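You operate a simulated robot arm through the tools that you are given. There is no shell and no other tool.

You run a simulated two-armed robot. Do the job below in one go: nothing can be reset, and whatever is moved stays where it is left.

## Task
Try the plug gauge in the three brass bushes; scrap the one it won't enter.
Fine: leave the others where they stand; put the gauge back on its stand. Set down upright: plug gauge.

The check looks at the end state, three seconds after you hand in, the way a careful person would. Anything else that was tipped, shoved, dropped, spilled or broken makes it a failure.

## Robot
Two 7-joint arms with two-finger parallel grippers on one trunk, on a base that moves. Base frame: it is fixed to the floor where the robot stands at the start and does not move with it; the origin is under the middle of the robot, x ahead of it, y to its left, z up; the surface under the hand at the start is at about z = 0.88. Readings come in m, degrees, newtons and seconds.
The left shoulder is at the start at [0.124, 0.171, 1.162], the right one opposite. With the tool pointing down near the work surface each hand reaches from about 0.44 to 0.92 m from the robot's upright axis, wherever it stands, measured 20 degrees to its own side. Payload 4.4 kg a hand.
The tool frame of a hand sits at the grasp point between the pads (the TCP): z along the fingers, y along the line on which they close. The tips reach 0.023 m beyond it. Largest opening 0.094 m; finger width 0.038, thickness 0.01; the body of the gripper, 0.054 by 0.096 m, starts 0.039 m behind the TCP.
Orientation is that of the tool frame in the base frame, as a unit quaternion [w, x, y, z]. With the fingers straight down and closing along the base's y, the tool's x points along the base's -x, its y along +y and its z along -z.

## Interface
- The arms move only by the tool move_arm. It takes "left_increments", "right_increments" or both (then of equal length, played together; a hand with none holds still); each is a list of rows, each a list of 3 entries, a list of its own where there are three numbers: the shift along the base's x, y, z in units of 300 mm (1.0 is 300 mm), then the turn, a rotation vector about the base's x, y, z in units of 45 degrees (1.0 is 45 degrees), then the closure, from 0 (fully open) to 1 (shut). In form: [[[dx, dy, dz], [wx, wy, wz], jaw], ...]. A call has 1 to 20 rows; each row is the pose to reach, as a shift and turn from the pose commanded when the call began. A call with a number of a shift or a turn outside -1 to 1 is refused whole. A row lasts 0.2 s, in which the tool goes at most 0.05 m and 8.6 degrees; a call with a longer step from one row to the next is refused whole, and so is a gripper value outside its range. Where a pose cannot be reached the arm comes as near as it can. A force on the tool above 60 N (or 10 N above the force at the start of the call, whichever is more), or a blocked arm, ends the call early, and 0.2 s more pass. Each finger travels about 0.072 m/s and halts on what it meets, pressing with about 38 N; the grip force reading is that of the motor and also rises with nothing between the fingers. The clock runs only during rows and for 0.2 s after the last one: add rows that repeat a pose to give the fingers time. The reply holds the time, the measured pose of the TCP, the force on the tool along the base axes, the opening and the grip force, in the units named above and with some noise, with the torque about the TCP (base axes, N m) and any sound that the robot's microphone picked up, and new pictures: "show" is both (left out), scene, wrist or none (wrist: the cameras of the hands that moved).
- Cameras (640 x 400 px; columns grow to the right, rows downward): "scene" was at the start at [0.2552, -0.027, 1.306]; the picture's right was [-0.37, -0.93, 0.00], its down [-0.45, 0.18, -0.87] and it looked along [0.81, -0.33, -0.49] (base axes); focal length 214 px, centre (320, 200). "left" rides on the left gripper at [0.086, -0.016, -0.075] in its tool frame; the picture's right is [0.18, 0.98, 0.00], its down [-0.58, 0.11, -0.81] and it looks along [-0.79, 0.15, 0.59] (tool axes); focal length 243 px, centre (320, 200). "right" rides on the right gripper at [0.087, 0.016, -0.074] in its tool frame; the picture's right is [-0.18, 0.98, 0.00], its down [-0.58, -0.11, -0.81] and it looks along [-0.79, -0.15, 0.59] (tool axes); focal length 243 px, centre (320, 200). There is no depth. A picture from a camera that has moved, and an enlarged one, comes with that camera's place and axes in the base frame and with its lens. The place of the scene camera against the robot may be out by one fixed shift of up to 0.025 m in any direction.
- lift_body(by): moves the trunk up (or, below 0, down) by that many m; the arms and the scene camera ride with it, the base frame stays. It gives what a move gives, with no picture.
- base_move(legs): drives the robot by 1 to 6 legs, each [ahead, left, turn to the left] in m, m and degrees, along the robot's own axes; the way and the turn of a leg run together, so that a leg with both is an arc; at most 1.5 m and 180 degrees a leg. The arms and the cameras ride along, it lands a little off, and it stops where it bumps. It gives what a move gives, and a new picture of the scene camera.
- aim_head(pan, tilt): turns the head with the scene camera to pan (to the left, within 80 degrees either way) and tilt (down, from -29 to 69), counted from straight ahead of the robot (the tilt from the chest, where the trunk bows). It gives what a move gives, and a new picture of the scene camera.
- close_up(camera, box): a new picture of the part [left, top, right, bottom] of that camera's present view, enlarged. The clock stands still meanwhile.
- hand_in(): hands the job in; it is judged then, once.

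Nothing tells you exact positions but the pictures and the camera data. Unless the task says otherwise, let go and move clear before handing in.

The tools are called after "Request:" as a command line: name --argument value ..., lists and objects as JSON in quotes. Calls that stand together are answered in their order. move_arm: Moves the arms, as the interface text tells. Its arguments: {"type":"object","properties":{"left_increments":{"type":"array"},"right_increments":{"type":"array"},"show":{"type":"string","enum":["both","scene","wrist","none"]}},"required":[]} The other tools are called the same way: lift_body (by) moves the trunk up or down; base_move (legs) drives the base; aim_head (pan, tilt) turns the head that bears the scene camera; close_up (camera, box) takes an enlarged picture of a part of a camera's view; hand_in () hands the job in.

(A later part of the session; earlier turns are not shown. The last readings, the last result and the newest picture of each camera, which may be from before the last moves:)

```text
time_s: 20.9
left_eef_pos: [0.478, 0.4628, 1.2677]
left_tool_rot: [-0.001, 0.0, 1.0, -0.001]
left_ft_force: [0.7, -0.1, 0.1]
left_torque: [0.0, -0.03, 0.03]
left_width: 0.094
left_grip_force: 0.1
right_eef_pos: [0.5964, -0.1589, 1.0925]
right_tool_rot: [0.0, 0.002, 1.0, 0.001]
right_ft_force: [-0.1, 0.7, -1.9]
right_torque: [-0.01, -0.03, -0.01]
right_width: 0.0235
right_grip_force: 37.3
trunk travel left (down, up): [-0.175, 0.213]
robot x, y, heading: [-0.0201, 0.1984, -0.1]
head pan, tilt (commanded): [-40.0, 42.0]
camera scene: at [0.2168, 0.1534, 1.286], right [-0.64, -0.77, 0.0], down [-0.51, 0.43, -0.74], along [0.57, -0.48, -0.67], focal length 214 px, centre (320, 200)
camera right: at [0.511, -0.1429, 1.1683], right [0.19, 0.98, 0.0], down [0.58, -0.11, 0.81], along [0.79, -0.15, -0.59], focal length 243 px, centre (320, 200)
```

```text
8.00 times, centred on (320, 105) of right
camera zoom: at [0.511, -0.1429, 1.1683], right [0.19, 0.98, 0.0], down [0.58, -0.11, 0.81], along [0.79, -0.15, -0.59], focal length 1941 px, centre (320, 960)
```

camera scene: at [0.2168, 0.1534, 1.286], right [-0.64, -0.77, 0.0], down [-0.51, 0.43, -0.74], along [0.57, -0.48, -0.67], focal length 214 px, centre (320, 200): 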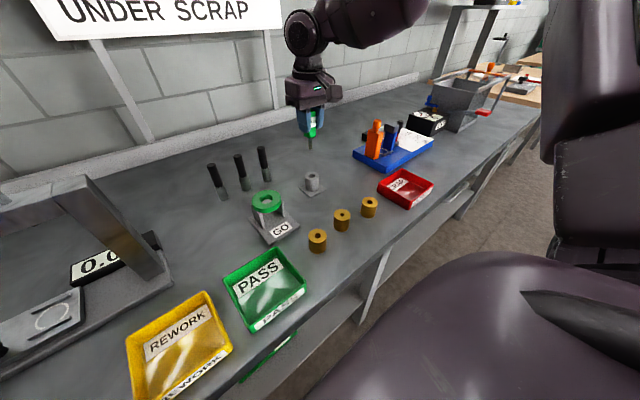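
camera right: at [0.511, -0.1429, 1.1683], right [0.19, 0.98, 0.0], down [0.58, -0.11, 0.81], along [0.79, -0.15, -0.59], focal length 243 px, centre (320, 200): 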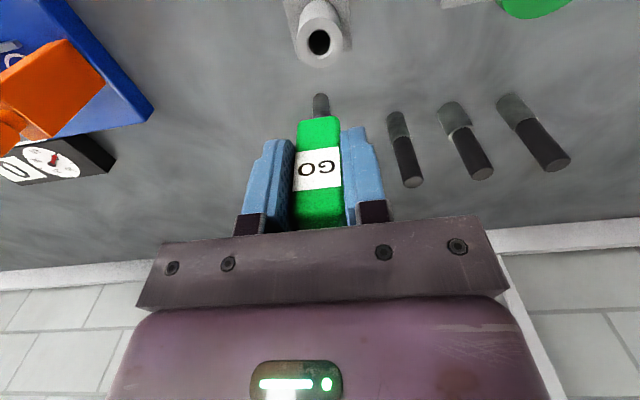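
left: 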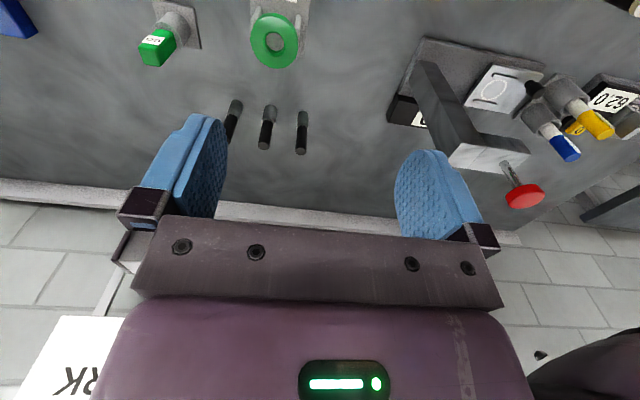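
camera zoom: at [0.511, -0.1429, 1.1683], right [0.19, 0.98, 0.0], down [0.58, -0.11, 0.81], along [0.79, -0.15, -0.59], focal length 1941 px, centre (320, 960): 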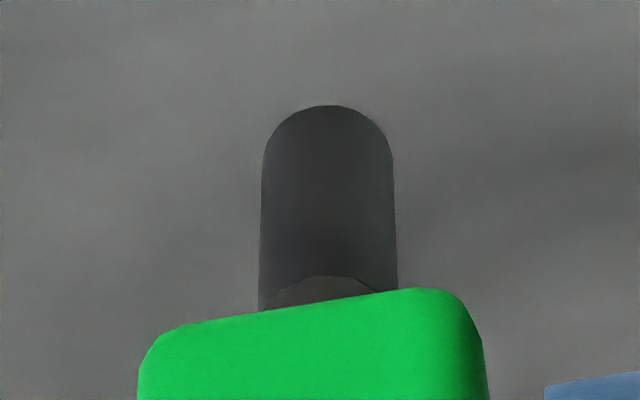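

The outer two bores look clearly wider than the pin (≈13.5–14.5 mm against ≈10 mm), the middle one slightly smaller (≈9.3 mm). I'll confirm by trying; first I go in front of the bushes to fix their positions with the wrist camera.

Request:
move_arm --right_increments '[[[-0.138, 0.05, 0], [0, 0, 0], 1], [[-0.275, 0.1, 0], [0, 0, 0], 1], [[-0.413, 0.15, 0], [0, 0, 0], 1], [[-0.55, 0.2, 0], [0, 0, 0], 1], [[-0.688, 0.246, -0.05], [0, 0, 0], 1], [[-0.688, 0.246, -0.1], [0, 0, 0], 1], [[-0.688, 0.246, -0.1], [0, 0, 0], 1]]' --show "both"

Request:
close_up --camera "right" --box '[220, 20, 460, 180]'

```text
time_s: 22.5
left_eef_pos: [0.4783, 0.4629, 1.2693]
left_tool_rot: [0.0, 0.001, 1.0, 0.0]
left_ft_force: [0.4, -0.3, 0.3]
left_torque: [0.0, 0.03, 0.0]
left_width: 0.0941
left_grip_force: 0.1
right_eef_pos: [0.3887, -0.0836, 1.0627]
right_tool_rot: [0.001, 0.002, 1.0, 0.001]
right_ft_force: [-1.0, -0.6, -1.1]
right_torque: [0.02, 0.01, -0.01]
right_width: 0.0234
right_grip_force: 37.9
trunk travel left (down, up): [-0.175, 0.213]
robot x, y, heading: [-0.0207, 0.2012, -0.2]
head pan, tilt (commanded): [-40.0, 42.0]
camera scene: at [0.2158, 0.1534, 1.2864], right [-0.64, -0.77, 0.0], down [-0.51, 0.43, -0.74], along [0.57, -0.48, -0.67], focal length 214 px, centre (320, 200)
camera right: at [0.3018, -0.068, 1.1384], right [0.19, 0.98, 0.0], down [0.58, -0.11, 0.81], along [0.79, -0.15, -0.59], focal length 243 px, centre (320, 200)
```

scene: 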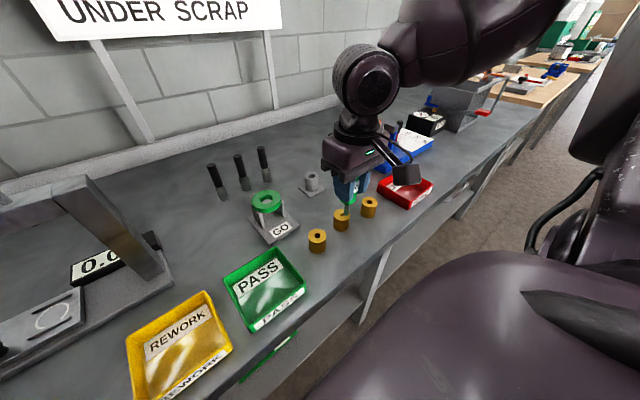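
right: 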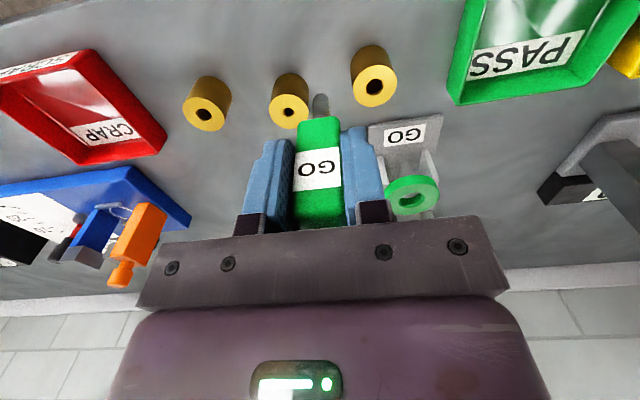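

```text
2.50 times, centred on (340, 100) of right
camera zoom: at [0.3018, -0.068, 1.1384], right [0.19, 0.98, 0.0], down [0.58, -0.11, 0.81], along [0.79, -0.15, -0.59], focal length 606 px, centre (270, 450)
```

zoom: 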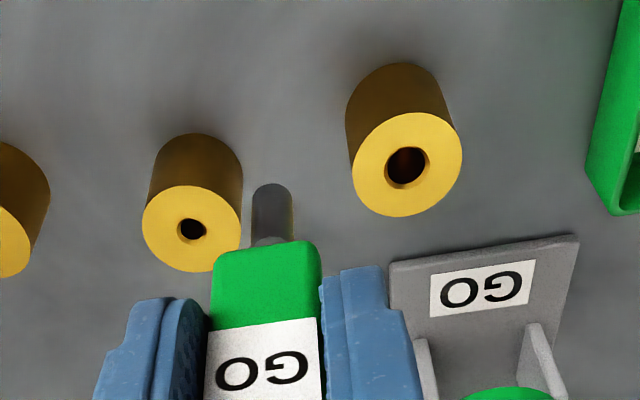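

From the wrist view the bushes are at about (0.428,-0.040), (0.439,-0.127), (0.426,-0.213). I bring the pin over the left bush, tip about 15 mm above it, and check alignment.

Request:
move_arm --right_increments '[[[0.13, 0.06, 0], [0, 0, 0], 1], [[0.13, 0.147, 0], [0, 0, 0], 1], [[0.13, 0.147, -0.09], [0, 0, 0], 1], [[0.13, 0.147, -0.18], [0, 0, 0], 1], [[0.13, 0.147, -0.18], [0, 0, 0], 1]]' --show "both"

Request:
close_up --camera "right" --box '[260, 40, 380, 140]'

Request:
close_up --camera "scene" --box '[280, 190, 360, 270]'

```text
time_s: 23.7
left_eef_pos: [0.4788, 0.4629, 1.269]
left_tool_rot: [0.0, 0.001, 1.0, 0.0]
left_ft_force: [1.3, 0.1, 0.4]
left_torque: [-0.03, -0.01, 0.02]
left_width: 0.094
left_grip_force: 0.1
right_eef_pos: [0.4285, -0.043, 1.0077]
right_tool_rot: [0.001, 0.002, 1.0, 0.0]
right_ft_force: [-0.2, -0.4, -0.8]
right_torque: [0.0, -0.01, -0.02]
right_width: 0.0237
right_grip_force: 37.9
trunk travel left (down, up): [-0.175, 0.213]
robot x, y, heading: [-0.017, 0.1997, -0.2]
head pan, tilt (commanded): [-40.0, 42.0]
camera scene: at [0.2157, 0.1536, 1.2864], right [-0.64, -0.77, 0.0], down [-0.51, 0.43, -0.74], along [0.57, -0.48, -0.67], focal length 214 px, centre (320, 200)
camera right: at [0.3426, -0.0259, 1.0836], right [0.19, 0.98, 0.0], down [0.58, -0.11, 0.81], along [0.79, -0.15, -0.59], focal length 243 px, centre (320, 200)
```

scene: 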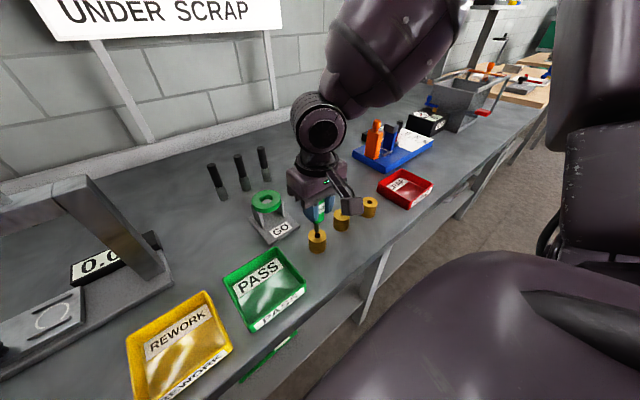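
right: 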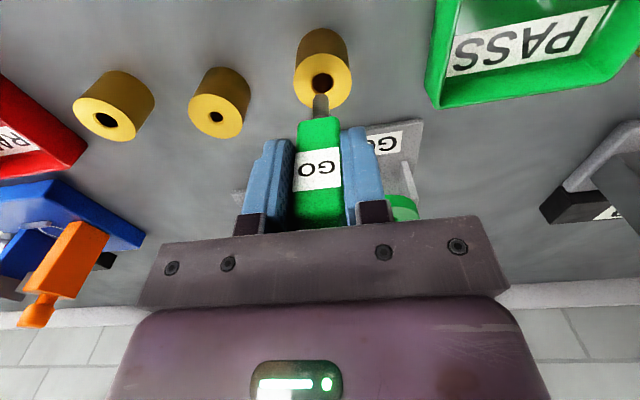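

```text
4.00 times, centred on (320, 90) of right
camera zoom: at [0.3426, -0.0259, 1.0836], right [0.19, 0.98, 0.0], down [0.58, -0.11, 0.81], along [0.79, -0.15, -0.59], focal length 970 px, centre (320, 640)
```

zoom: 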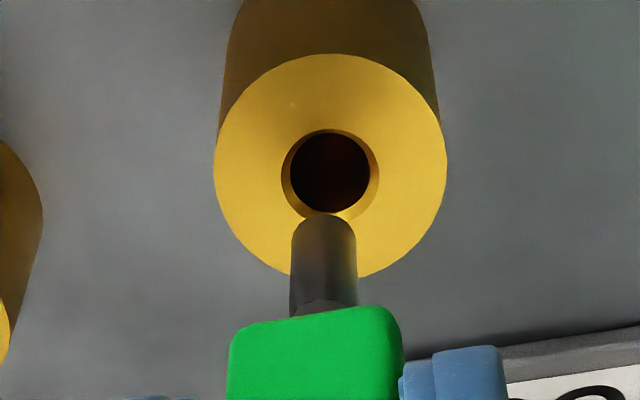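

```text
5.00 times, centred on (320, 230) of scene
camera zoom: at [0.2157, 0.1536, 1.2864], right [-0.64, -0.77, 0.0], down [-0.51, 0.43, -0.74], along [0.57, -0.48, -0.67], focal length 1072 px, centre (320, 50)
```

zoom: 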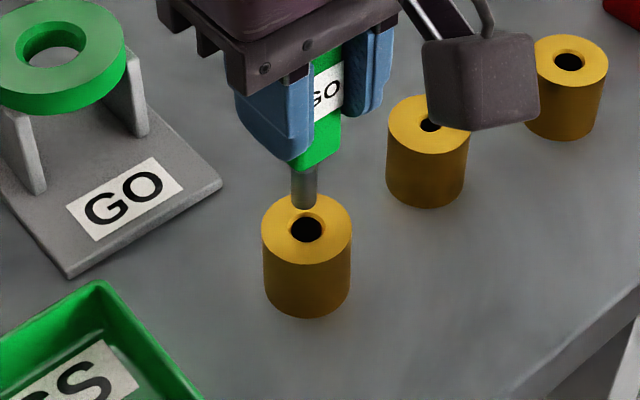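

The pin is about 1 mm off the left bore's centre, with ample clearance. I correct by a millimetre and lower the tip just into the bore.

Request:
move_arm --right_increments '[[[-0.002, 0.003, -0.02], [0, 0, 0], 1], [[-0.002, 0.003, -0.05], [0, 0, 0], 1], [[-0.002, 0.003, -0.07], [0, 0, 0], 1], [[-0.002, 0.003, -0.083], [0, 0, 0], 1]]' --show "wrist"

Request:
close_up --camera "right" --box '[260, 40, 380, 140]'

Request:
close_up --camera "scene" --box '[280, 190, 360, 270]'

```text
time_s: 24.7
left_eef_pos: [0.4784, 0.4624, 1.2678]
left_tool_rot: [0.0, 0.0, 1.0, -0.001]
left_ft_force: [0.6, 0.5, -0.2]
left_torque: [-0.01, 0.03, -0.02]
left_width: 0.0942
left_grip_force: 0.1
right_eef_pos: [0.4282, -0.0418, 0.9829]
right_tool_rot: [0.001, 0.001, 1.0, 0.001]
right_ft_force: [-0.8, -0.7, -0.6]
right_torque: [0.01, 0.08, -0.01]
right_width: 0.0236
right_grip_force: 38.1
trunk travel left (down, up): [-0.175, 0.213]
robot x, y, heading: [-0.0202, 0.2015, 0.1]
head pan, tilt (commanded): [-40.0, 42.0]
camera right: at [0.3416, -0.0249, 1.0586], right [0.19, 0.98, 0.0], down [0.58, -0.11, 0.81], along [0.79, -0.15, -0.59], focal length 243 px, centre (320, 200)
```

right: 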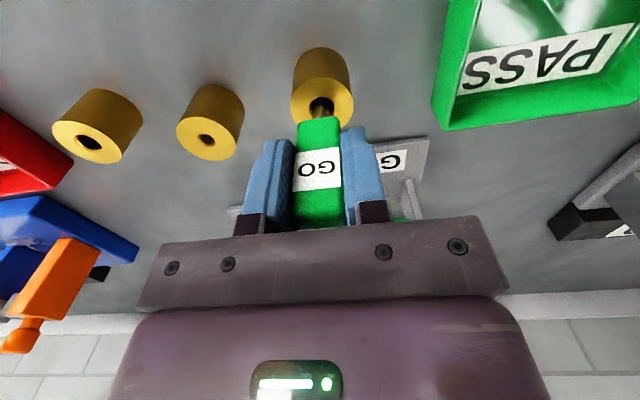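

```text
4.00 times, centred on (320, 90) of right
camera zoom: at [0.3416, -0.0249, 1.0586], right [0.19, 0.98, 0.0], down [0.58, -0.11, 0.81], along [0.79, -0.15, -0.59], focal length 970 px, centre (320, 640)
```

zoom: 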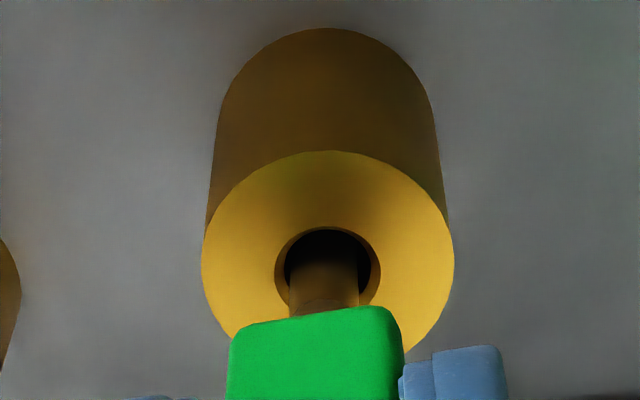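

```text
5.00 times, centred on (320, 230) of scene
camera zoom: at [0.2161, 0.1536, 1.2862], right [-0.64, -0.77, 0.0], down [-0.51, 0.43, -0.74], along [0.57, -0.48, -0.67], focal length 1072 px, centre (320, 50)
```

zoom: 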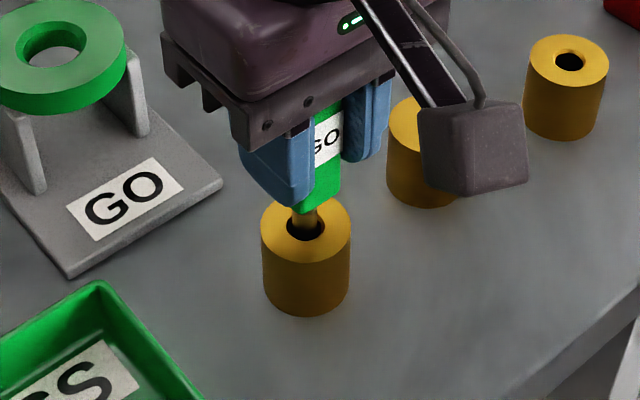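

The tip is inside the left bore with no contact force. I go 20 mm deeper to confirm entry.

Request:
move_arm --right_increments '[[[0, 0.002, -0.025], [0, 0, 0], 1], [[0, 0.002, -0.05], [0, 0, 0], 1], [[0, 0.002, -0.07], [0, 0, 0], 1]]' --show "wrist"

Request:
close_up --camera "scene" --box '[280, 190, 360, 270]'

```text
time_s: 25.5
left_eef_pos: [0.4792, 0.4629, 1.2686]
left_tool_rot: [0.0, 0.0, 1.0, 0.0]
left_ft_force: [-0.4, -0.3, -0.6]
left_torque: [-0.02, 0.03, -0.02]
left_width: 0.0938
left_grip_force: 0.0
right_eef_pos: [0.4276, -0.0402, 0.9633]
right_tool_rot: [0.001, 0.002, 1.0, 0.001]
right_ft_force: [0.0, 0.6, -0.9]
right_torque: [-0.03, -0.03, 0.01]
right_width: 0.0236
right_grip_force: 38.2
trunk travel left (down, up): [-0.175, 0.213]
robot x, y, heading: [-0.0159, 0.2026, 0.1]
head pan, tilt (commanded): [-40.0, 42.0]
camera right: at [0.3417, -0.0238, 1.0383], right [0.19, 0.98, 0.0], down [0.58, -0.11, 0.81], along [0.79, -0.15, -0.59], focal length 243 px, centre (320, 200)
```

right: 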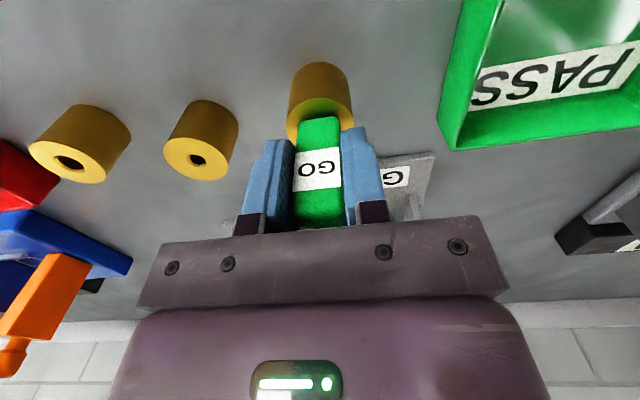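

```text
5.00 times, centred on (320, 230) of scene
camera zoom: at [0.2164, 0.1535, 1.2862], right [-0.64, -0.77, 0.0], down [-0.51, 0.43, -0.74], along [0.57, -0.48, -0.67], focal length 1072 px, centre (320, 50)
```

zoom: 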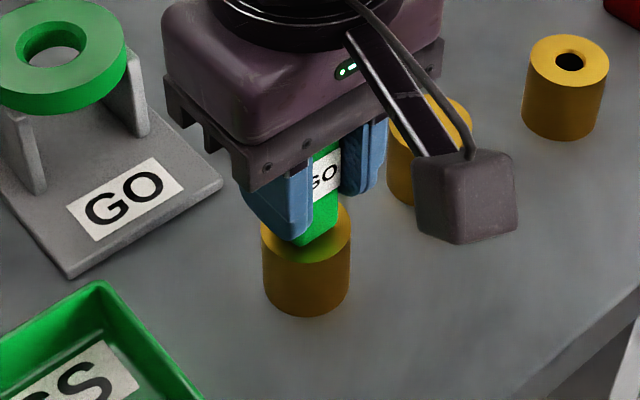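

The left bush accepts the gauge freely. I raise it out and go over the middle bush.

Request:
move_arm --right_increments '[[[0, 0, 0.08], [0, 0, 0], 1], [[0, 0, 0.16], [0, 0, 0], 1], [[0, 0, 0.22], [0, 0, 0], 1], [[0.018, -0.145, 0.22], [0, 0, 0], 1], [[0.037, -0.287, 0.22], [0, 0, 0], 1], [[0.037, -0.287, 0.15], [0, 0, 0], 1], [[0.037, -0.287, 0.15], [0, 0, 0], 1]]' --show "both"

Request:
close_up --camera "right" --box '[260, 40, 380, 140]'

Request:
close_up --camera "scene" --box '[300, 180, 380, 260]'

```text
time_s: 27.1
left_eef_pos: [0.4773, 0.4618, 1.2682]
left_tool_rot: [0.0, 0.0, 1.0, 0.0]
left_ft_force: [-0.2, -0.6, 0.5]
left_torque: [0.04, -0.02, 0.03]
left_width: 0.0938
left_grip_force: 0.0
right_eef_pos: [0.4384, -0.1262, 1.009]
right_tool_rot: [0.001, 0.002, 1.0, 0.0]
right_ft_force: [0.8, 0.1, -1.4]
right_torque: [-0.01, 0.01, 0.01]
right_width: 0.0236
right_grip_force: 38.1
trunk travel left (down, up): [-0.175, 0.213]
robot x, y, heading: [-0.0156, 0.2049, -0.2]
head pan, tilt (commanded): [-40.0, 42.0]
camera scene: at [0.2156, 0.1531, 1.2864], right [-0.64, -0.77, 0.0], down [-0.51, 0.43, -0.74], along [0.57, -0.48, -0.67], focal length 214 px, centre (320, 200)
camera right: at [0.3519, -0.11, 1.0841], right [0.19, 0.98, 0.0], down [0.58, -0.11, 0.81], along [0.79, -0.15, -0.59], focal length 243 px, centre (320, 200)
```

scene: 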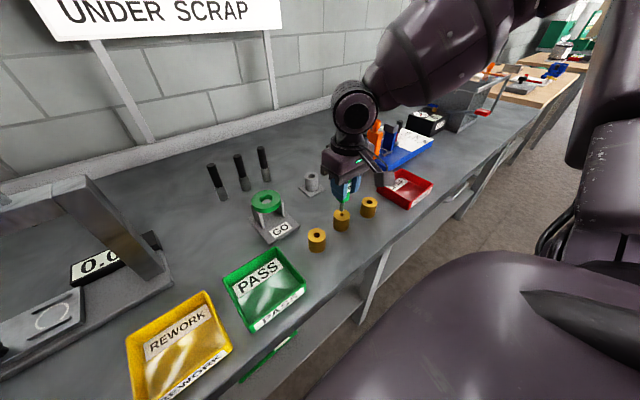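
right: 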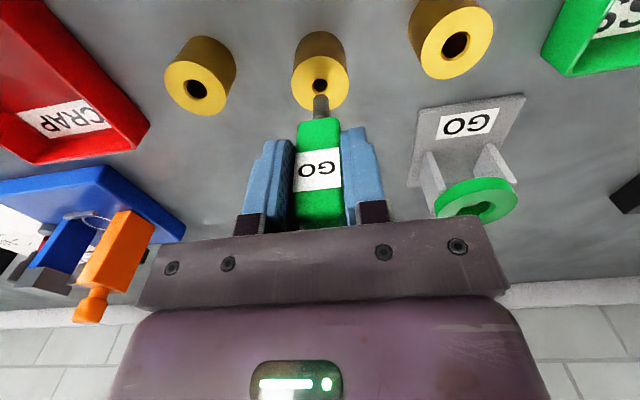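

```text
4.00 times, centred on (320, 90) of right
camera zoom: at [0.3519, -0.11, 1.0841], right [0.19, 0.98, 0.0], down [0.58, -0.11, 0.81], along [0.79, -0.15, -0.59], focal length 970 px, centre (320, 640)
```

zoom: 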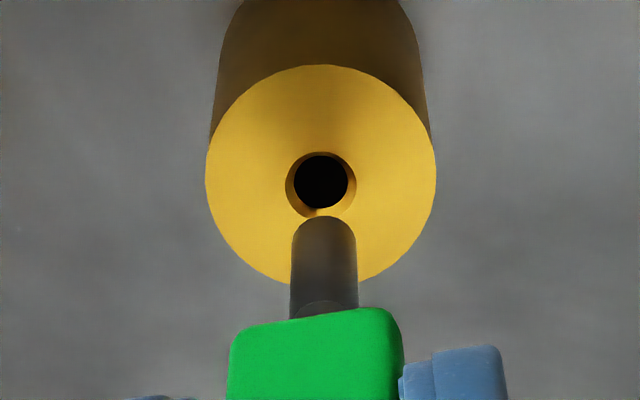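

```text
5.00 times, centred on (340, 220) of scene
camera zoom: at [0.2156, 0.1531, 1.2864], right [-0.64, -0.77, 0.0], down [-0.51, 0.43, -0.74], along [0.57, -0.48, -0.67], focal length 1072 px, centre (220, 100)
```

zoom: 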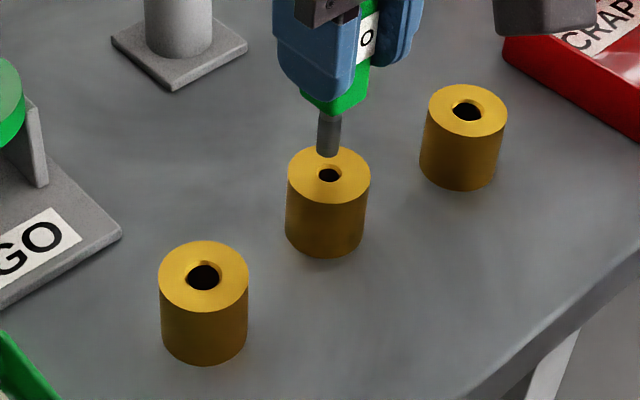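

Here the bore looks narrower than the pin. I correct by about a millimetre and lower until just above the bush to check alignment again.

Request:
move_arm --right_increments '[[[-0.0025, -0.001, -0.02], [0, 0, 0], 1], [[-0.0025, -0.001, -0.04], [0, 0, 0], 1], [[-0.0025, -0.001, -0.04], [0, 0, 0], 1]]' --show "none"

Request:
close_up --camera "right" --box '[290, 70, 350, 130]'

Request:
close_up --camera "scene" --box '[325, 195, 360, 230]'

```text
time_s: 27.9
left_eef_pos: [0.4785, 0.4635, 1.2686]
left_tool_rot: [0.0, 0.0, 1.0, 0.0]
left_ft_force: [-0.3, 0.5, 0.3]
left_torque: [0.01, 0.01, 0.0]
left_width: 0.094
left_grip_force: 0.2
right_eef_pos: [0.4378, -0.1268, 0.9953]
right_tool_rot: [0.001, 0.001, 1.0, 0.0]
right_ft_force: [-0.7, 0.0, -0.8]
right_torque: [-0.01, 0.04, 0.01]
right_width: 0.0235
right_grip_force: 38.0
trunk travel left (down, up): [-0.175, 0.213]
robot x, y, heading: [-0.0232, 0.2001, 0.0]
head pan, tilt (commanded): [-40.0, 42.0]
```

```text
6.67 times, centred on (320, 100) of right
camera zoom: at [0.3516, -0.1105, 1.0715], right [0.19, 0.98, 0.0], down [0.58, -0.11, 0.81], along [0.79, -0.15, -0.59], focal length 1618 px, centre (320, 867)
```

zoom: 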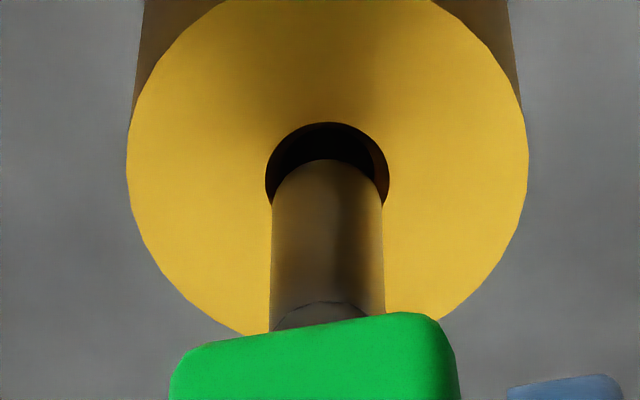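

```text
11.43 times, centred on (342, 212) of scene
camera zoom: at [0.2161, 0.1535, 1.2863], right [-0.64, -0.77, 0.0], down [-0.51, 0.43, -0.74], along [0.57, -0.48, -0.67], focal length 2451 px, centre (63, 57)
```

zoom: 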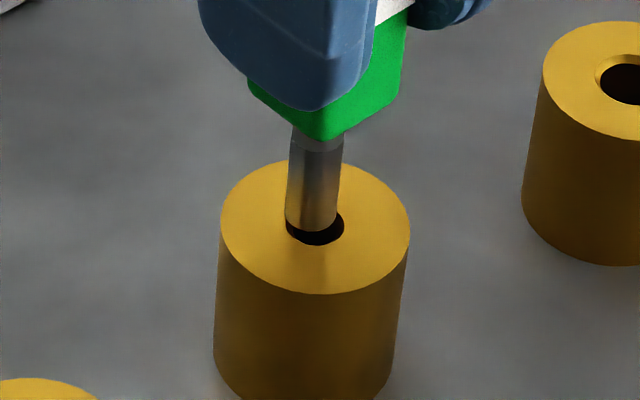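

The pin (≈10.4 mm) is squarely over the smaller bore (≈9.4 mm). I lower in small steps to feel whether it enters.

Request:
move_arm --right_increments '[[[-0.001, -0.001, -0.007], [0, 0, 0], 1], [[-0.001, -0.001, -0.013], [0, 0, 0], 1], [[-0.001, -0.001, -0.013], [0, 0, 0], 1]]' --show "none"

Request:
close_up --camera "right" --box '[290, 70, 350, 130]'

Request:
close_up --camera "scene" --box '[325, 195, 360, 230]'

```text
time_s: 28.7
left_eef_pos: [0.4761, 0.4623, 1.2689]
left_tool_rot: [0.001, 0.0, 1.0, 0.0]
left_ft_force: [0.0, 0.9, 0.8]
left_torque: [0.02, 0.02, -0.01]
left_width: 0.0943
left_grip_force: 0.0
right_eef_pos: [0.4361, -0.1262, 0.9932]
right_tool_rot: [0.002, 0.002, 1.0, 0.0]
right_ft_force: [-6.7, -0.2, 15.7]
right_torque: [-0.07, 0.42, 0.03]
right_width: 0.0236
right_grip_force: 38.2
trunk travel left (down, up): [-0.175, 0.213]
robot x, y, heading: [-0.02, 0.2006, -0.1]
head pan, tilt (commanded): [-40.0, 42.0]
```

```text
6.67 times, centred on (320, 100) of right
camera zoom: at [0.3496, -0.1099, 1.0691], right [0.19, 0.98, 0.0], down [0.58, -0.11, 0.81], along [0.79, -0.15, -0.59], focal length 1618 px, centre (320, 867)
```

zoom: 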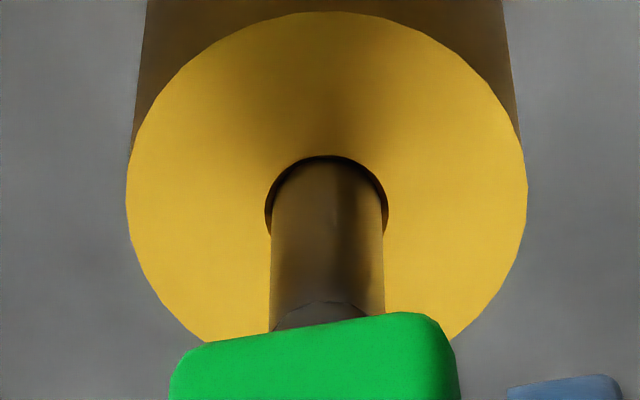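

```text
11.43 times, centred on (342, 212) of scene
camera zoom: at [0.2143, 0.1541, 1.2868], right [-0.64, -0.77, 0.0], down [-0.51, 0.43, -0.74], along [0.57, -0.48, -0.67], focal length 2451 px, centre (63, 57)
```

zoom: 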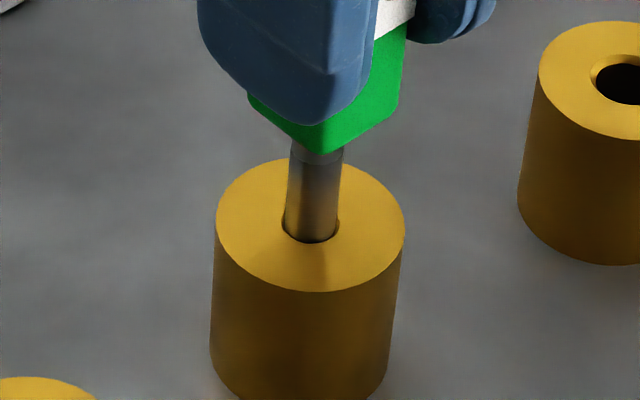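

It stops on the bush's rim with about 16 N upward force, though a slight sideways force shows it bears on the far side. I back off, shift under 1 mm, and give it one more fair try.

Request:
move_arm --right_increments '[[[0, 0, 0.012], [0, 0, 0], 1], [[-0.003, 0, 0.012], [0, 0, 0], 1], [[-0.003, 0, 0.004], [0, 0, 0], 1], [[-0.003, 0, -0.002], [0, 0, 0], 1], [[-0.003, 0, -0.003], [0, 0, 0], 1]]' --show "none"

Request:
close_up --camera "scene" --box '[325, 195, 360, 230]'

Request:
close_up --camera "right" --box '[290, 70, 350, 130]'

```text
time_s: 29.9
left_eef_pos: [0.4776, 0.4637, 1.2693]
left_tool_rot: [0.001, -0.001, 1.0, 0.0]
left_ft_force: [0.4, 0.5, 1.0]
left_torque: [0.01, -0.01, 0.0]
left_width: 0.0939
left_grip_force: 0.1
right_eef_pos: [0.4383, -0.1267, 0.9941]
right_tool_rot: [0.003, 0.001, 1.0, 0.0]
right_ft_force: [4.2, -4.9, 23.3]
right_torque: [-0.29, -0.46, 0.0]
right_width: 0.0236
right_grip_force: 38.1
trunk travel left (down, up): [-0.175, 0.213]
robot x, y, heading: [-0.0199, 0.2015, -0.0]
head pan, tilt (commanded): [-40.0, 42.0]
```

```text
11.43 times, centred on (342, 212) of scene
camera zoom: at [0.2149, 0.154, 1.2869], right [-0.64, -0.77, 0.0], down [-0.51, 0.43, -0.74], along [0.57, -0.48, -0.67], focal length 2451 px, centre (63, 57)
```

zoom: 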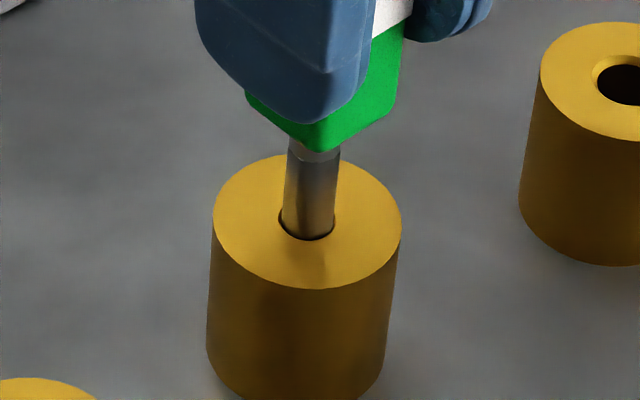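

```text
6.67 times, centred on (320, 100) of right
camera zoom: at [0.3505, -0.11, 1.0686], right [0.19, 0.98, 0.0], down [0.58, -0.11, 0.81], along [0.8, -0.15, -0.59], focal length 1618 px, centre (320, 867)
```

zoom: 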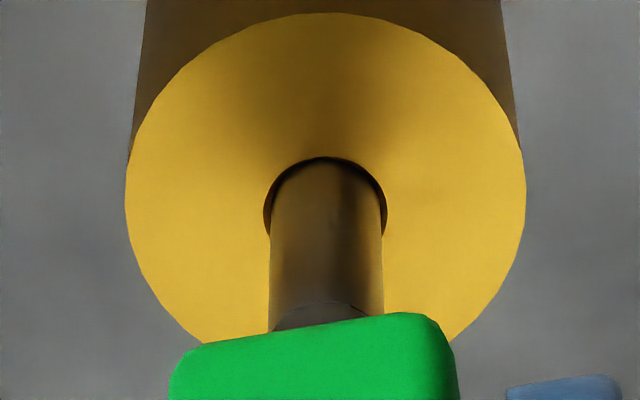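

Confirmed: pin seats in the chamfer and stops with 23 N, so the middle bush refuses the gauge. I raise it and go over the right bush.

Request:
move_arm --right_increments '[[[0, 0, 0.06], [0, 0, 0], 1], [[0, 0, 0.13], [0, 0, 0], 1], [[-0.022, -0.145, 0.13], [0, 0, 0], 1], [[-0.044, -0.29, 0.13], [0, 0, 0], 1], [[-0.044, -0.29, 0.06], [0, 0, 0], 1], [[-0.044, -0.29, 0.06], [0, 0, 0], 1]]' --show "both"

Request:
close_up --camera "right" --box '[260, 40, 380, 140]'

Request:
close_up --camera "scene" --box '[330, 170, 410, 250]'

```text
time_s: 31.3
left_eef_pos: [0.4784, 0.4628, 1.2686]
left_tool_rot: [-0.001, 0.0, 1.0, 0.001]
left_ft_force: [0.3, -0.3, 0.0]
left_torque: [0.06, 0.0, 0.02]
left_width: 0.094
left_grip_force: 0.1
right_eef_pos: [0.4246, -0.2146, 1.008]
right_tool_rot: [0.001, 0.002, 1.0, 0.001]
right_ft_force: [0.9, -1.0, -1.5]
right_torque: [0.01, 0.0, -0.01]
right_width: 0.0234
right_grip_force: 37.9
trunk travel left (down, up): [-0.175, 0.213]
robot x, y, heading: [-0.0207, 0.2003, -0.0]
head pan, tilt (commanded): [-40.0, 42.0]
camera scene: at [0.2158, 0.1534, 1.2864], right [-0.64, -0.77, 0.0], down [-0.51, 0.43, -0.74], along [0.57, -0.48, -0.67], focal length 214 px, centre (320, 200)
camera right: at [0.3379, -0.1979, 1.0846], right [0.19, 0.98, 0.0], down [0.58, -0.11, 0.81], along [0.79, -0.15, -0.59], focal length 243 px, centre (320, 200)
```

scene: 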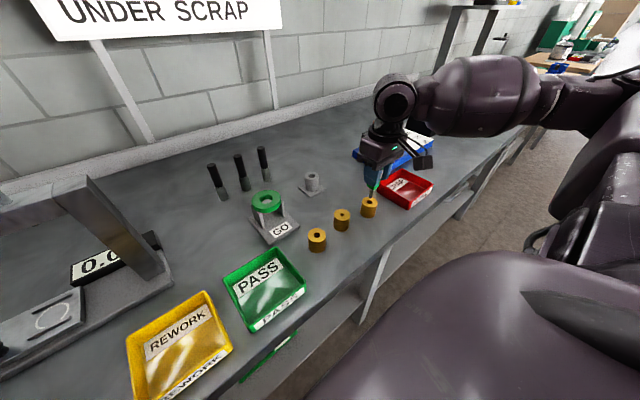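
right: 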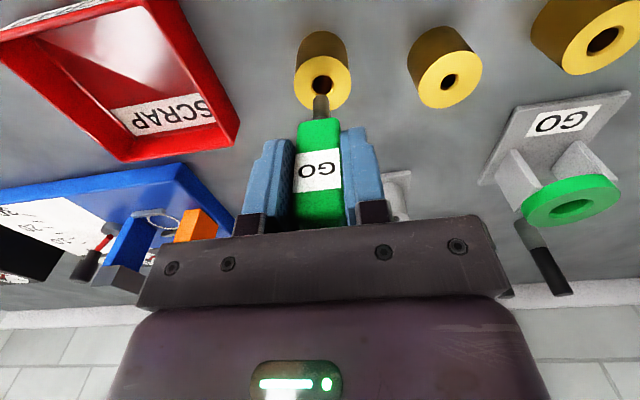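

```text
4.00 times, centred on (320, 90) of right
camera zoom: at [0.3379, -0.1979, 1.0846], right [0.19, 0.98, 0.0], down [0.58, -0.11, 0.81], along [0.79, -0.15, -0.59], focal length 970 px, centre (320, 640)
```

zoom: 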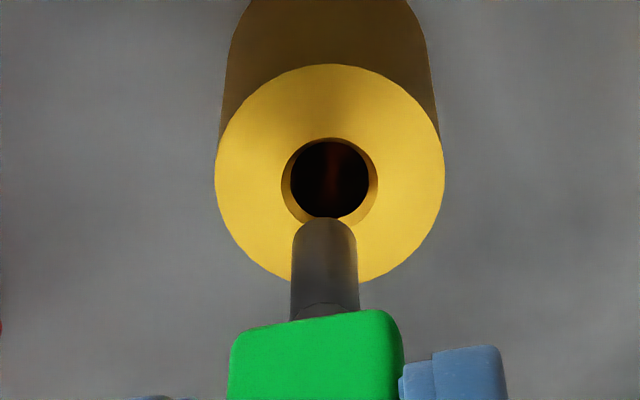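

```text
5.00 times, centred on (370, 210) of scene
camera zoom: at [0.2158, 0.1534, 1.2864], right [-0.64, -0.77, 0.0], down [-0.51, 0.43, -0.74], along [0.57, -0.48, -0.67], focal length 1072 px, centre (70, 150)
```

zoom: 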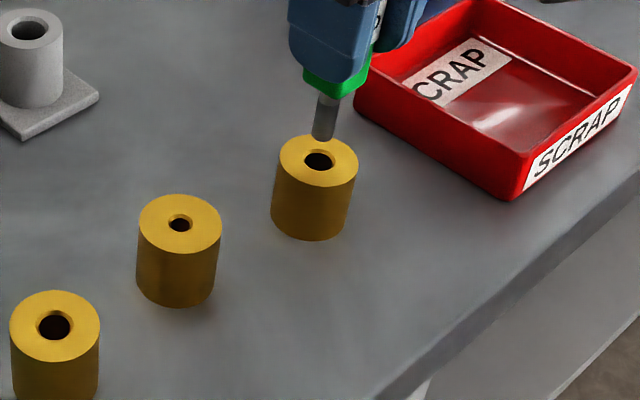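

Needs about -2 mm in x and +1 mm in y to centre on the right bush. I correct and lower the tip into it.

Request:
move_arm --right_increments '[[[-0.0065, 0.0033, 0], [0, 0, 0], 1], [[-0.0065, 0.0033, -0.03], [0, 0, 0], 1], [[-0.0065, 0.0033, -0.05], [0, 0, 0], 1], [[-0.0065, 0.0033, -0.07], [0, 0, 0], 1], [[-0.0065, 0.0033, -0.083], [0, 0, 0], 1]]' --show "none"

Request:
close_up --camera "right" --box '[260, 40, 380, 140]'

Request:
close_up --camera "scene" --box '[350, 185, 390, 225]'

```text
time_s: 32.5
left_eef_pos: [0.4785, 0.463, 1.2688]
left_tool_rot: [0.0, 0.001, 1.0, 0.001]
left_ft_force: [-0.4, 0.9, 0.0]
left_torque: [0.01, -0.04, -0.02]
left_width: 0.0944
left_grip_force: 0.1
right_eef_pos: [0.4229, -0.2123, 0.9846]
right_tool_rot: [0.0, 0.001, 1.0, 0.001]
right_ft_force: [0.3, 0.0, -1.8]
right_torque: [0.03, -0.04, -0.02]
right_width: 0.0236
right_grip_force: 38.0
trunk travel left (down, up): [-0.175, 0.213]
robot x, y, heading: [-0.0183, 0.2007, 0.4]
head pan, tilt (commanded): [-40.0, 42.0]
```

```text
4.00 times, centred on (320, 90) of right
camera zoom: at [0.3356, -0.1959, 1.06], right [0.19, 0.98, 0.0], down [0.58, -0.11, 0.81], along [0.79, -0.15, -0.59], focal length 970 px, centre (320, 640)
```

zoom: 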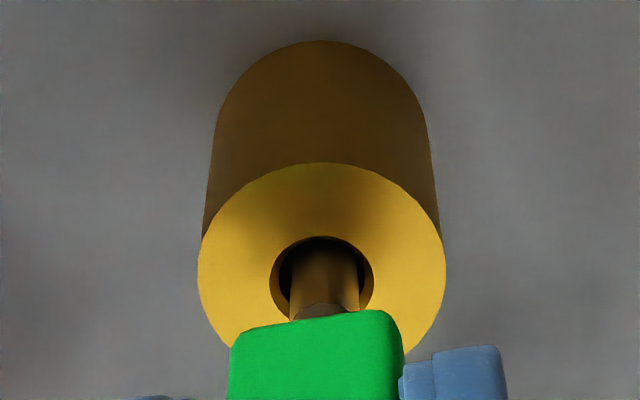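

```text
10.00 times, centred on (370, 205) of scene
camera zoom: at [0.2162, 0.1536, 1.2862], right [-0.64, -0.77, 0.0], down [-0.51, 0.43, -0.74], along [0.57, -0.48, -0.67], focal length 2145 px, centre (-180, 150)
```

zoom: 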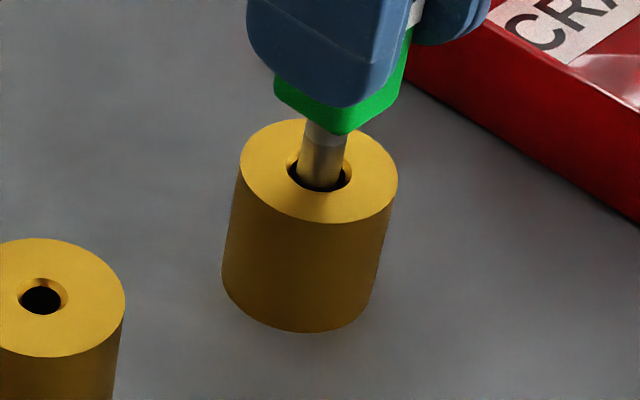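

The tip is inside the right bore; I go 20 mm deeper.

Request:
move_arm --right_increments '[[[0, 0, -0.025], [0, 0, 0], 1], [[0, 0, -0.05], [0, 0, 0], 1], [[0, 0, -0.07], [0, 0, 0], 1]]' --show "none"

Request:
close_up --camera "scene" --box '[330, 170, 410, 250]'

```text
time_s: 33.3
left_eef_pos: [0.4791, 0.4633, 1.2679]
left_tool_rot: [0.0, -0.001, 1.0, 0.0]
left_ft_force: [-0.1, 0.1, 0.6]
left_torque: [-0.01, -0.03, -0.02]
left_width: 0.0942
left_grip_force: 0.1
right_eef_pos: [0.4223, -0.2138, 0.9637]
right_tool_rot: [0.0, 0.002, 1.0, 0.0]
right_ft_force: [-0.4, 0.1, -1.0]
right_torque: [0.0, 0.04, 0.01]
right_width: 0.0238
right_grip_force: 37.3
trunk travel left (down, up): [-0.175, 0.213]
robot x, y, heading: [-0.0176, 0.1987, 0.2]
head pan, tilt (commanded): [-40.0, 42.0]
```

```text
5.00 times, centred on (370, 210) of scene
camera zoom: at [0.2163, 0.1535, 1.2862], right [-0.64, -0.77, 0.0], down [-0.51, 0.43, -0.74], along [0.57, -0.48, -0.67], focal length 1072 px, centre (70, 150)
```

zoom: 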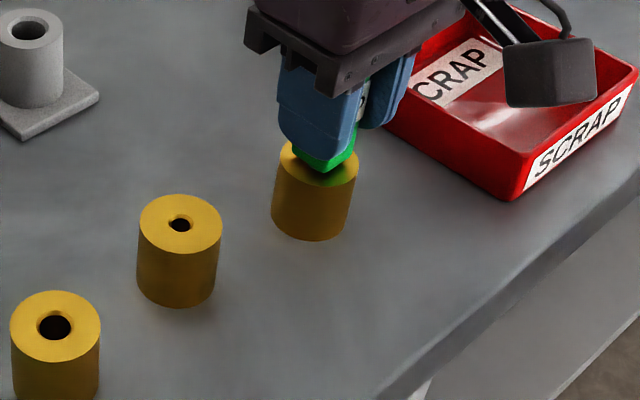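

All three tried: left and right accept, middle refuses. Now I bring the gauge back above its stand.

Request:
move_arm --right_increments '[[[0, 0, 0.1], [0, 0, 0], 1], [[0, 0, 0.2], [0, 0, 0], 1], [[0, 0, 0.33], [0, 0, 0], 1], [[0.14, 0.044, 0.33], [0, 0, 0], 1], [[0.28, 0.088, 0.33], [0, 0, 0], 1], [[0.42, 0.132, 0.33], [0, 0, 0], 1], [[0.56, 0.1777, 0.33], [0, 0, 0], 1], [[0.58, 0.1777, 0.27], [0, 0, 0], 1], [[0.58, 0.1777, 0.23], [0, 0, 0], 1], [[0.58, 0.1777, 0.23], [0, 0, 0], 1]]' --show "both"

Request:
close_up --camera "right" --box '[260, 40, 380, 140]'

Request:
close_up --camera "scene" --box '[270, 120, 350, 200]'

```text
time_s: 35.5
left_eef_pos: [0.477, 0.4639, 1.2675]
left_tool_rot: [0.0, -0.001, 1.0, 0.0]
left_ft_force: [-0.4, -0.1, -0.1]
left_torque: [0.01, -0.01, -0.03]
left_width: 0.0941
left_grip_force: 0.0
right_eef_pos: [0.5968, -0.1599, 1.0326]
right_tool_rot: [0.001, 0.002, 1.0, 0.001]
right_ft_force: [0.3, -1.0, -1.9]
right_torque: [0.01, 0.02, 0.0]
right_width: 0.0235
right_grip_force: 38.0
trunk travel left (down, up): [-0.175, 0.213]
robot x, y, heading: [-0.0187, 0.1975, -0.0]
head pan, tilt (commanded): [-40.0, 42.0]
camera scene: at [0.2161, 0.1535, 1.2863], right [-0.64, -0.77, 0.0], down [-0.51, 0.43, -0.74], along [0.57, -0.48, -0.67], focal length 214 px, centre (320, 200)
camera right: at [0.5097, -0.1438, 1.1079], right [0.19, 0.98, 0.0], down [0.58, -0.11, 0.81], along [0.79, -0.15, -0.59], focal length 243 px, centre (320, 200)
```

scene: 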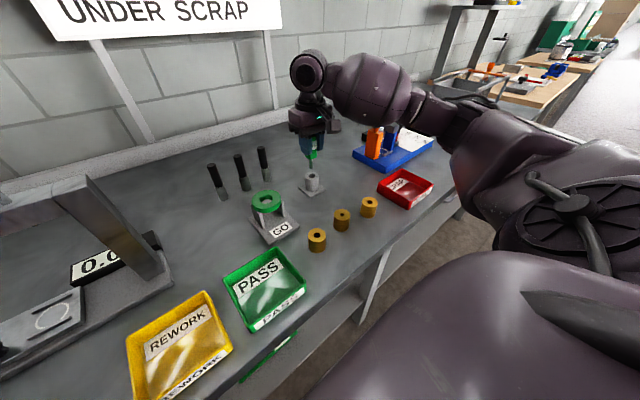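
right: 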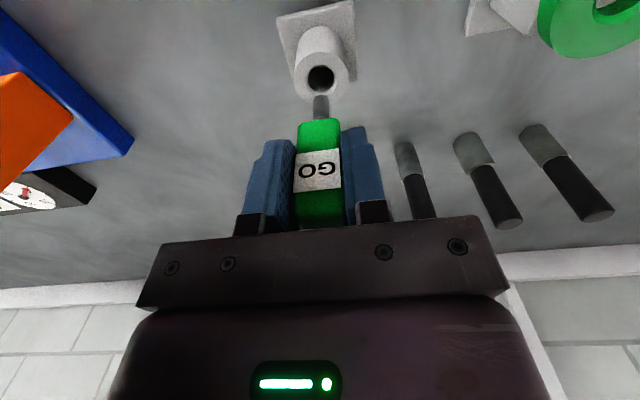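

```text
4.00 times, centred on (320, 90) of right
camera zoom: at [0.5097, -0.1438, 1.1079], right [0.19, 0.98, 0.0], down [0.58, -0.11, 0.81], along [0.79, -0.15, -0.59], focal length 970 px, centre (320, 640)
```

zoom: 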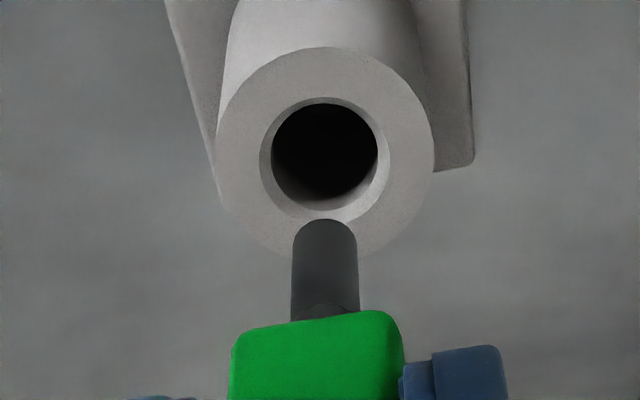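

```text
5.00 times, centred on (310, 160) of scene
camera zoom: at [0.2161, 0.1535, 1.2863], right [-0.64, -0.77, 0.0], down [-0.51, 0.43, -0.74], along [0.57, -0.48, -0.67], focal length 1072 px, centre (370, 400)
```

zoom: 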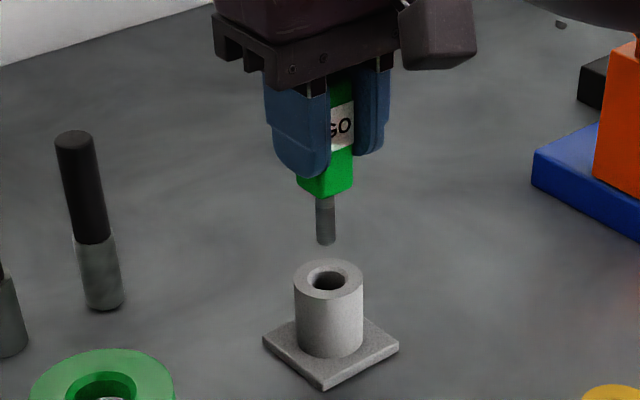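

The pin is centred over the wide stand hole. I lower it back to the pose where I took it.

Request:
move_arm --right_increments '[[[0, 0, -0.06], [0, 0, 0], 1], [[0, 0, -0.12], [0, 0, 0], 1], [[0, 0, -0.17], [0, 0, 0], 1], [[0, 0, -0.19], [0, 0, 0], 1], [[0, 0, -0.197], [0, 0, 0], 1], [[0, 0, -0.197], [0, 0, 0], 1]]' --show "wrist"

Request:
close_up --camera "scene" --box '[270, 120, 350, 200]'

```text
time_s: 36.9
left_eef_pos: [0.4781, 0.4618, 1.2688]
left_tool_rot: [0.0, 0.0, 1.0, 0.0]
left_ft_force: [-0.5, 0.6, -0.6]
left_torque: [0.03, 0.01, 0.0]
left_width: 0.0942
left_grip_force: 0.1
right_eef_pos: [0.5954, -0.1583, 0.9738]
right_tool_rot: [0.001, 0.002, 1.0, 0.002]
right_ft_force: [-0.2, -0.2, 0.1]
right_torque: [0.0, 0.03, -0.01]
right_width: 0.0237
right_grip_force: 37.7
trunk travel left (down, up): [-0.175, 0.213]
robot x, y, heading: [-0.0222, 0.2022, -0.1]
head pan, tilt (commanded): [-40.0, 42.0]
camera right: at [0.5101, -0.1425, 1.0489], right [0.19, 0.98, 0.0], down [0.58, -0.11, 0.81], along [0.79, -0.15, -0.59], focal length 243 px, centre (320, 200)
```

right: 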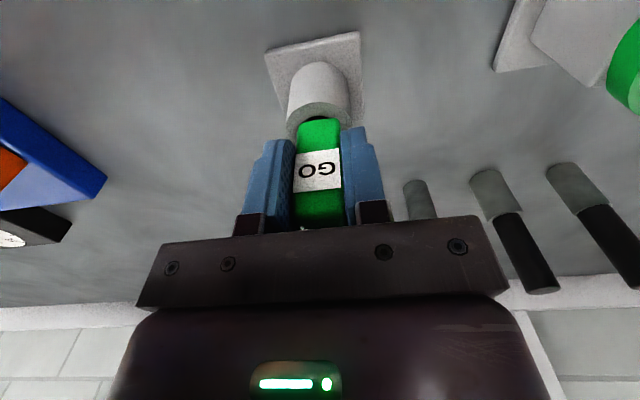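

```text
5.00 times, centred on (310, 160) of scene
camera zoom: at [0.2161, 0.1536, 1.2863], right [-0.64, -0.77, 0.0], down [-0.51, 0.43, -0.74], along [0.57, -0.48, -0.67], focal length 1072 px, centre (370, 400)
```

zoom: 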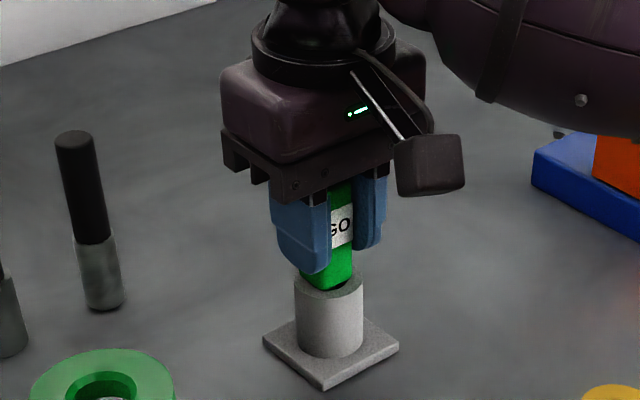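

The handle may have slipped about 1 mm in the grip, so I lower slightly more until it seats, then check.

Request:
move_arm --right_increments '[[[0, 0, -0.003], [0, 0, 0], 1], [[0, 0, -0.005], [0, 0, 0], 1], [[0, 0, -0.005], [0, 0, 0], 1]]' --show "none"

Request:
close_up --camera "right" --box '[270, 60, 370, 160]'

Request:
close_up --camera "scene" --box '[290, 160, 330, 200]'

```text
time_s: 37.7
left_eef_pos: [0.4769, 0.4631, 1.2689]
left_tool_rot: [0.0, 0.0, 1.0, 0.0]
left_ft_force: [-0.3, 0.1, 0.7]
left_torque: [0.01, -0.01, 0.01]
left_width: 0.094
left_grip_force: 0.1
right_eef_pos: [0.5961, -0.1592, 0.973]
right_tool_rot: [0.002, 0.002, 1.0, 0.001]
right_ft_force: [0.0, 0.5, 7.0]
right_torque: [-0.03, 0.05, -0.03]
right_width: 0.0236
right_grip_force: 38.4
trunk travel left (down, up): [-0.175, 0.213]
robot x, y, heading: [-0.0232, 0.1983, 0.1]
head pan, tilt (commanded): [-40.0, 42.0]
```

```text
4.00 times, centred on (320, 110) of right
camera zoom: at [0.5099, -0.1426, 1.0487], right [0.19, 0.98, 0.0], down [0.58, -0.11, 0.81], along [0.79, -0.15, -0.59], focal length 970 px, centre (320, 560)
```

zoom: 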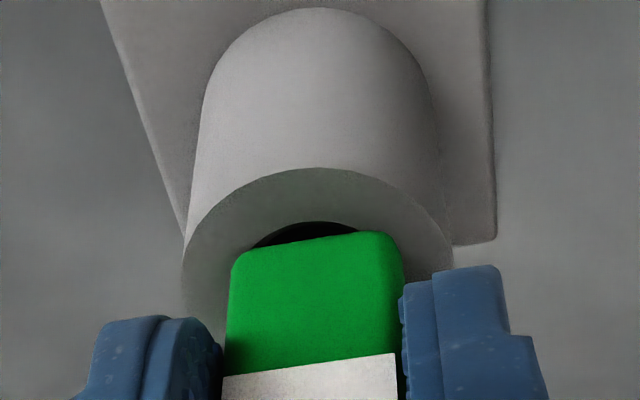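

```text
10.00 times, centred on (310, 180) of scene
camera zoom: at [0.2156, 0.154, 1.2865], right [-0.64, -0.77, 0.0], down [-0.51, 0.43, -0.74], along [0.57, -0.48, -0.67], focal length 2145 px, centre (420, 400)
```

zoom: 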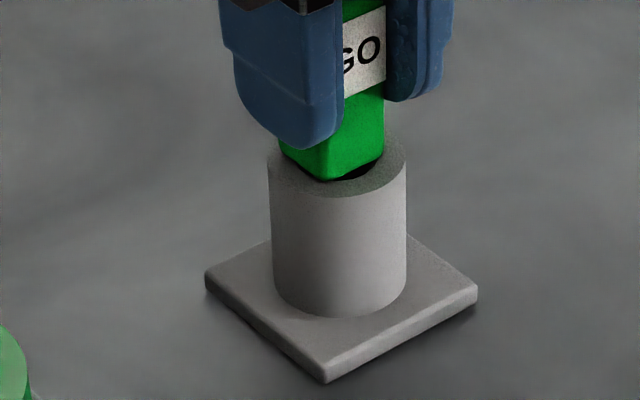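

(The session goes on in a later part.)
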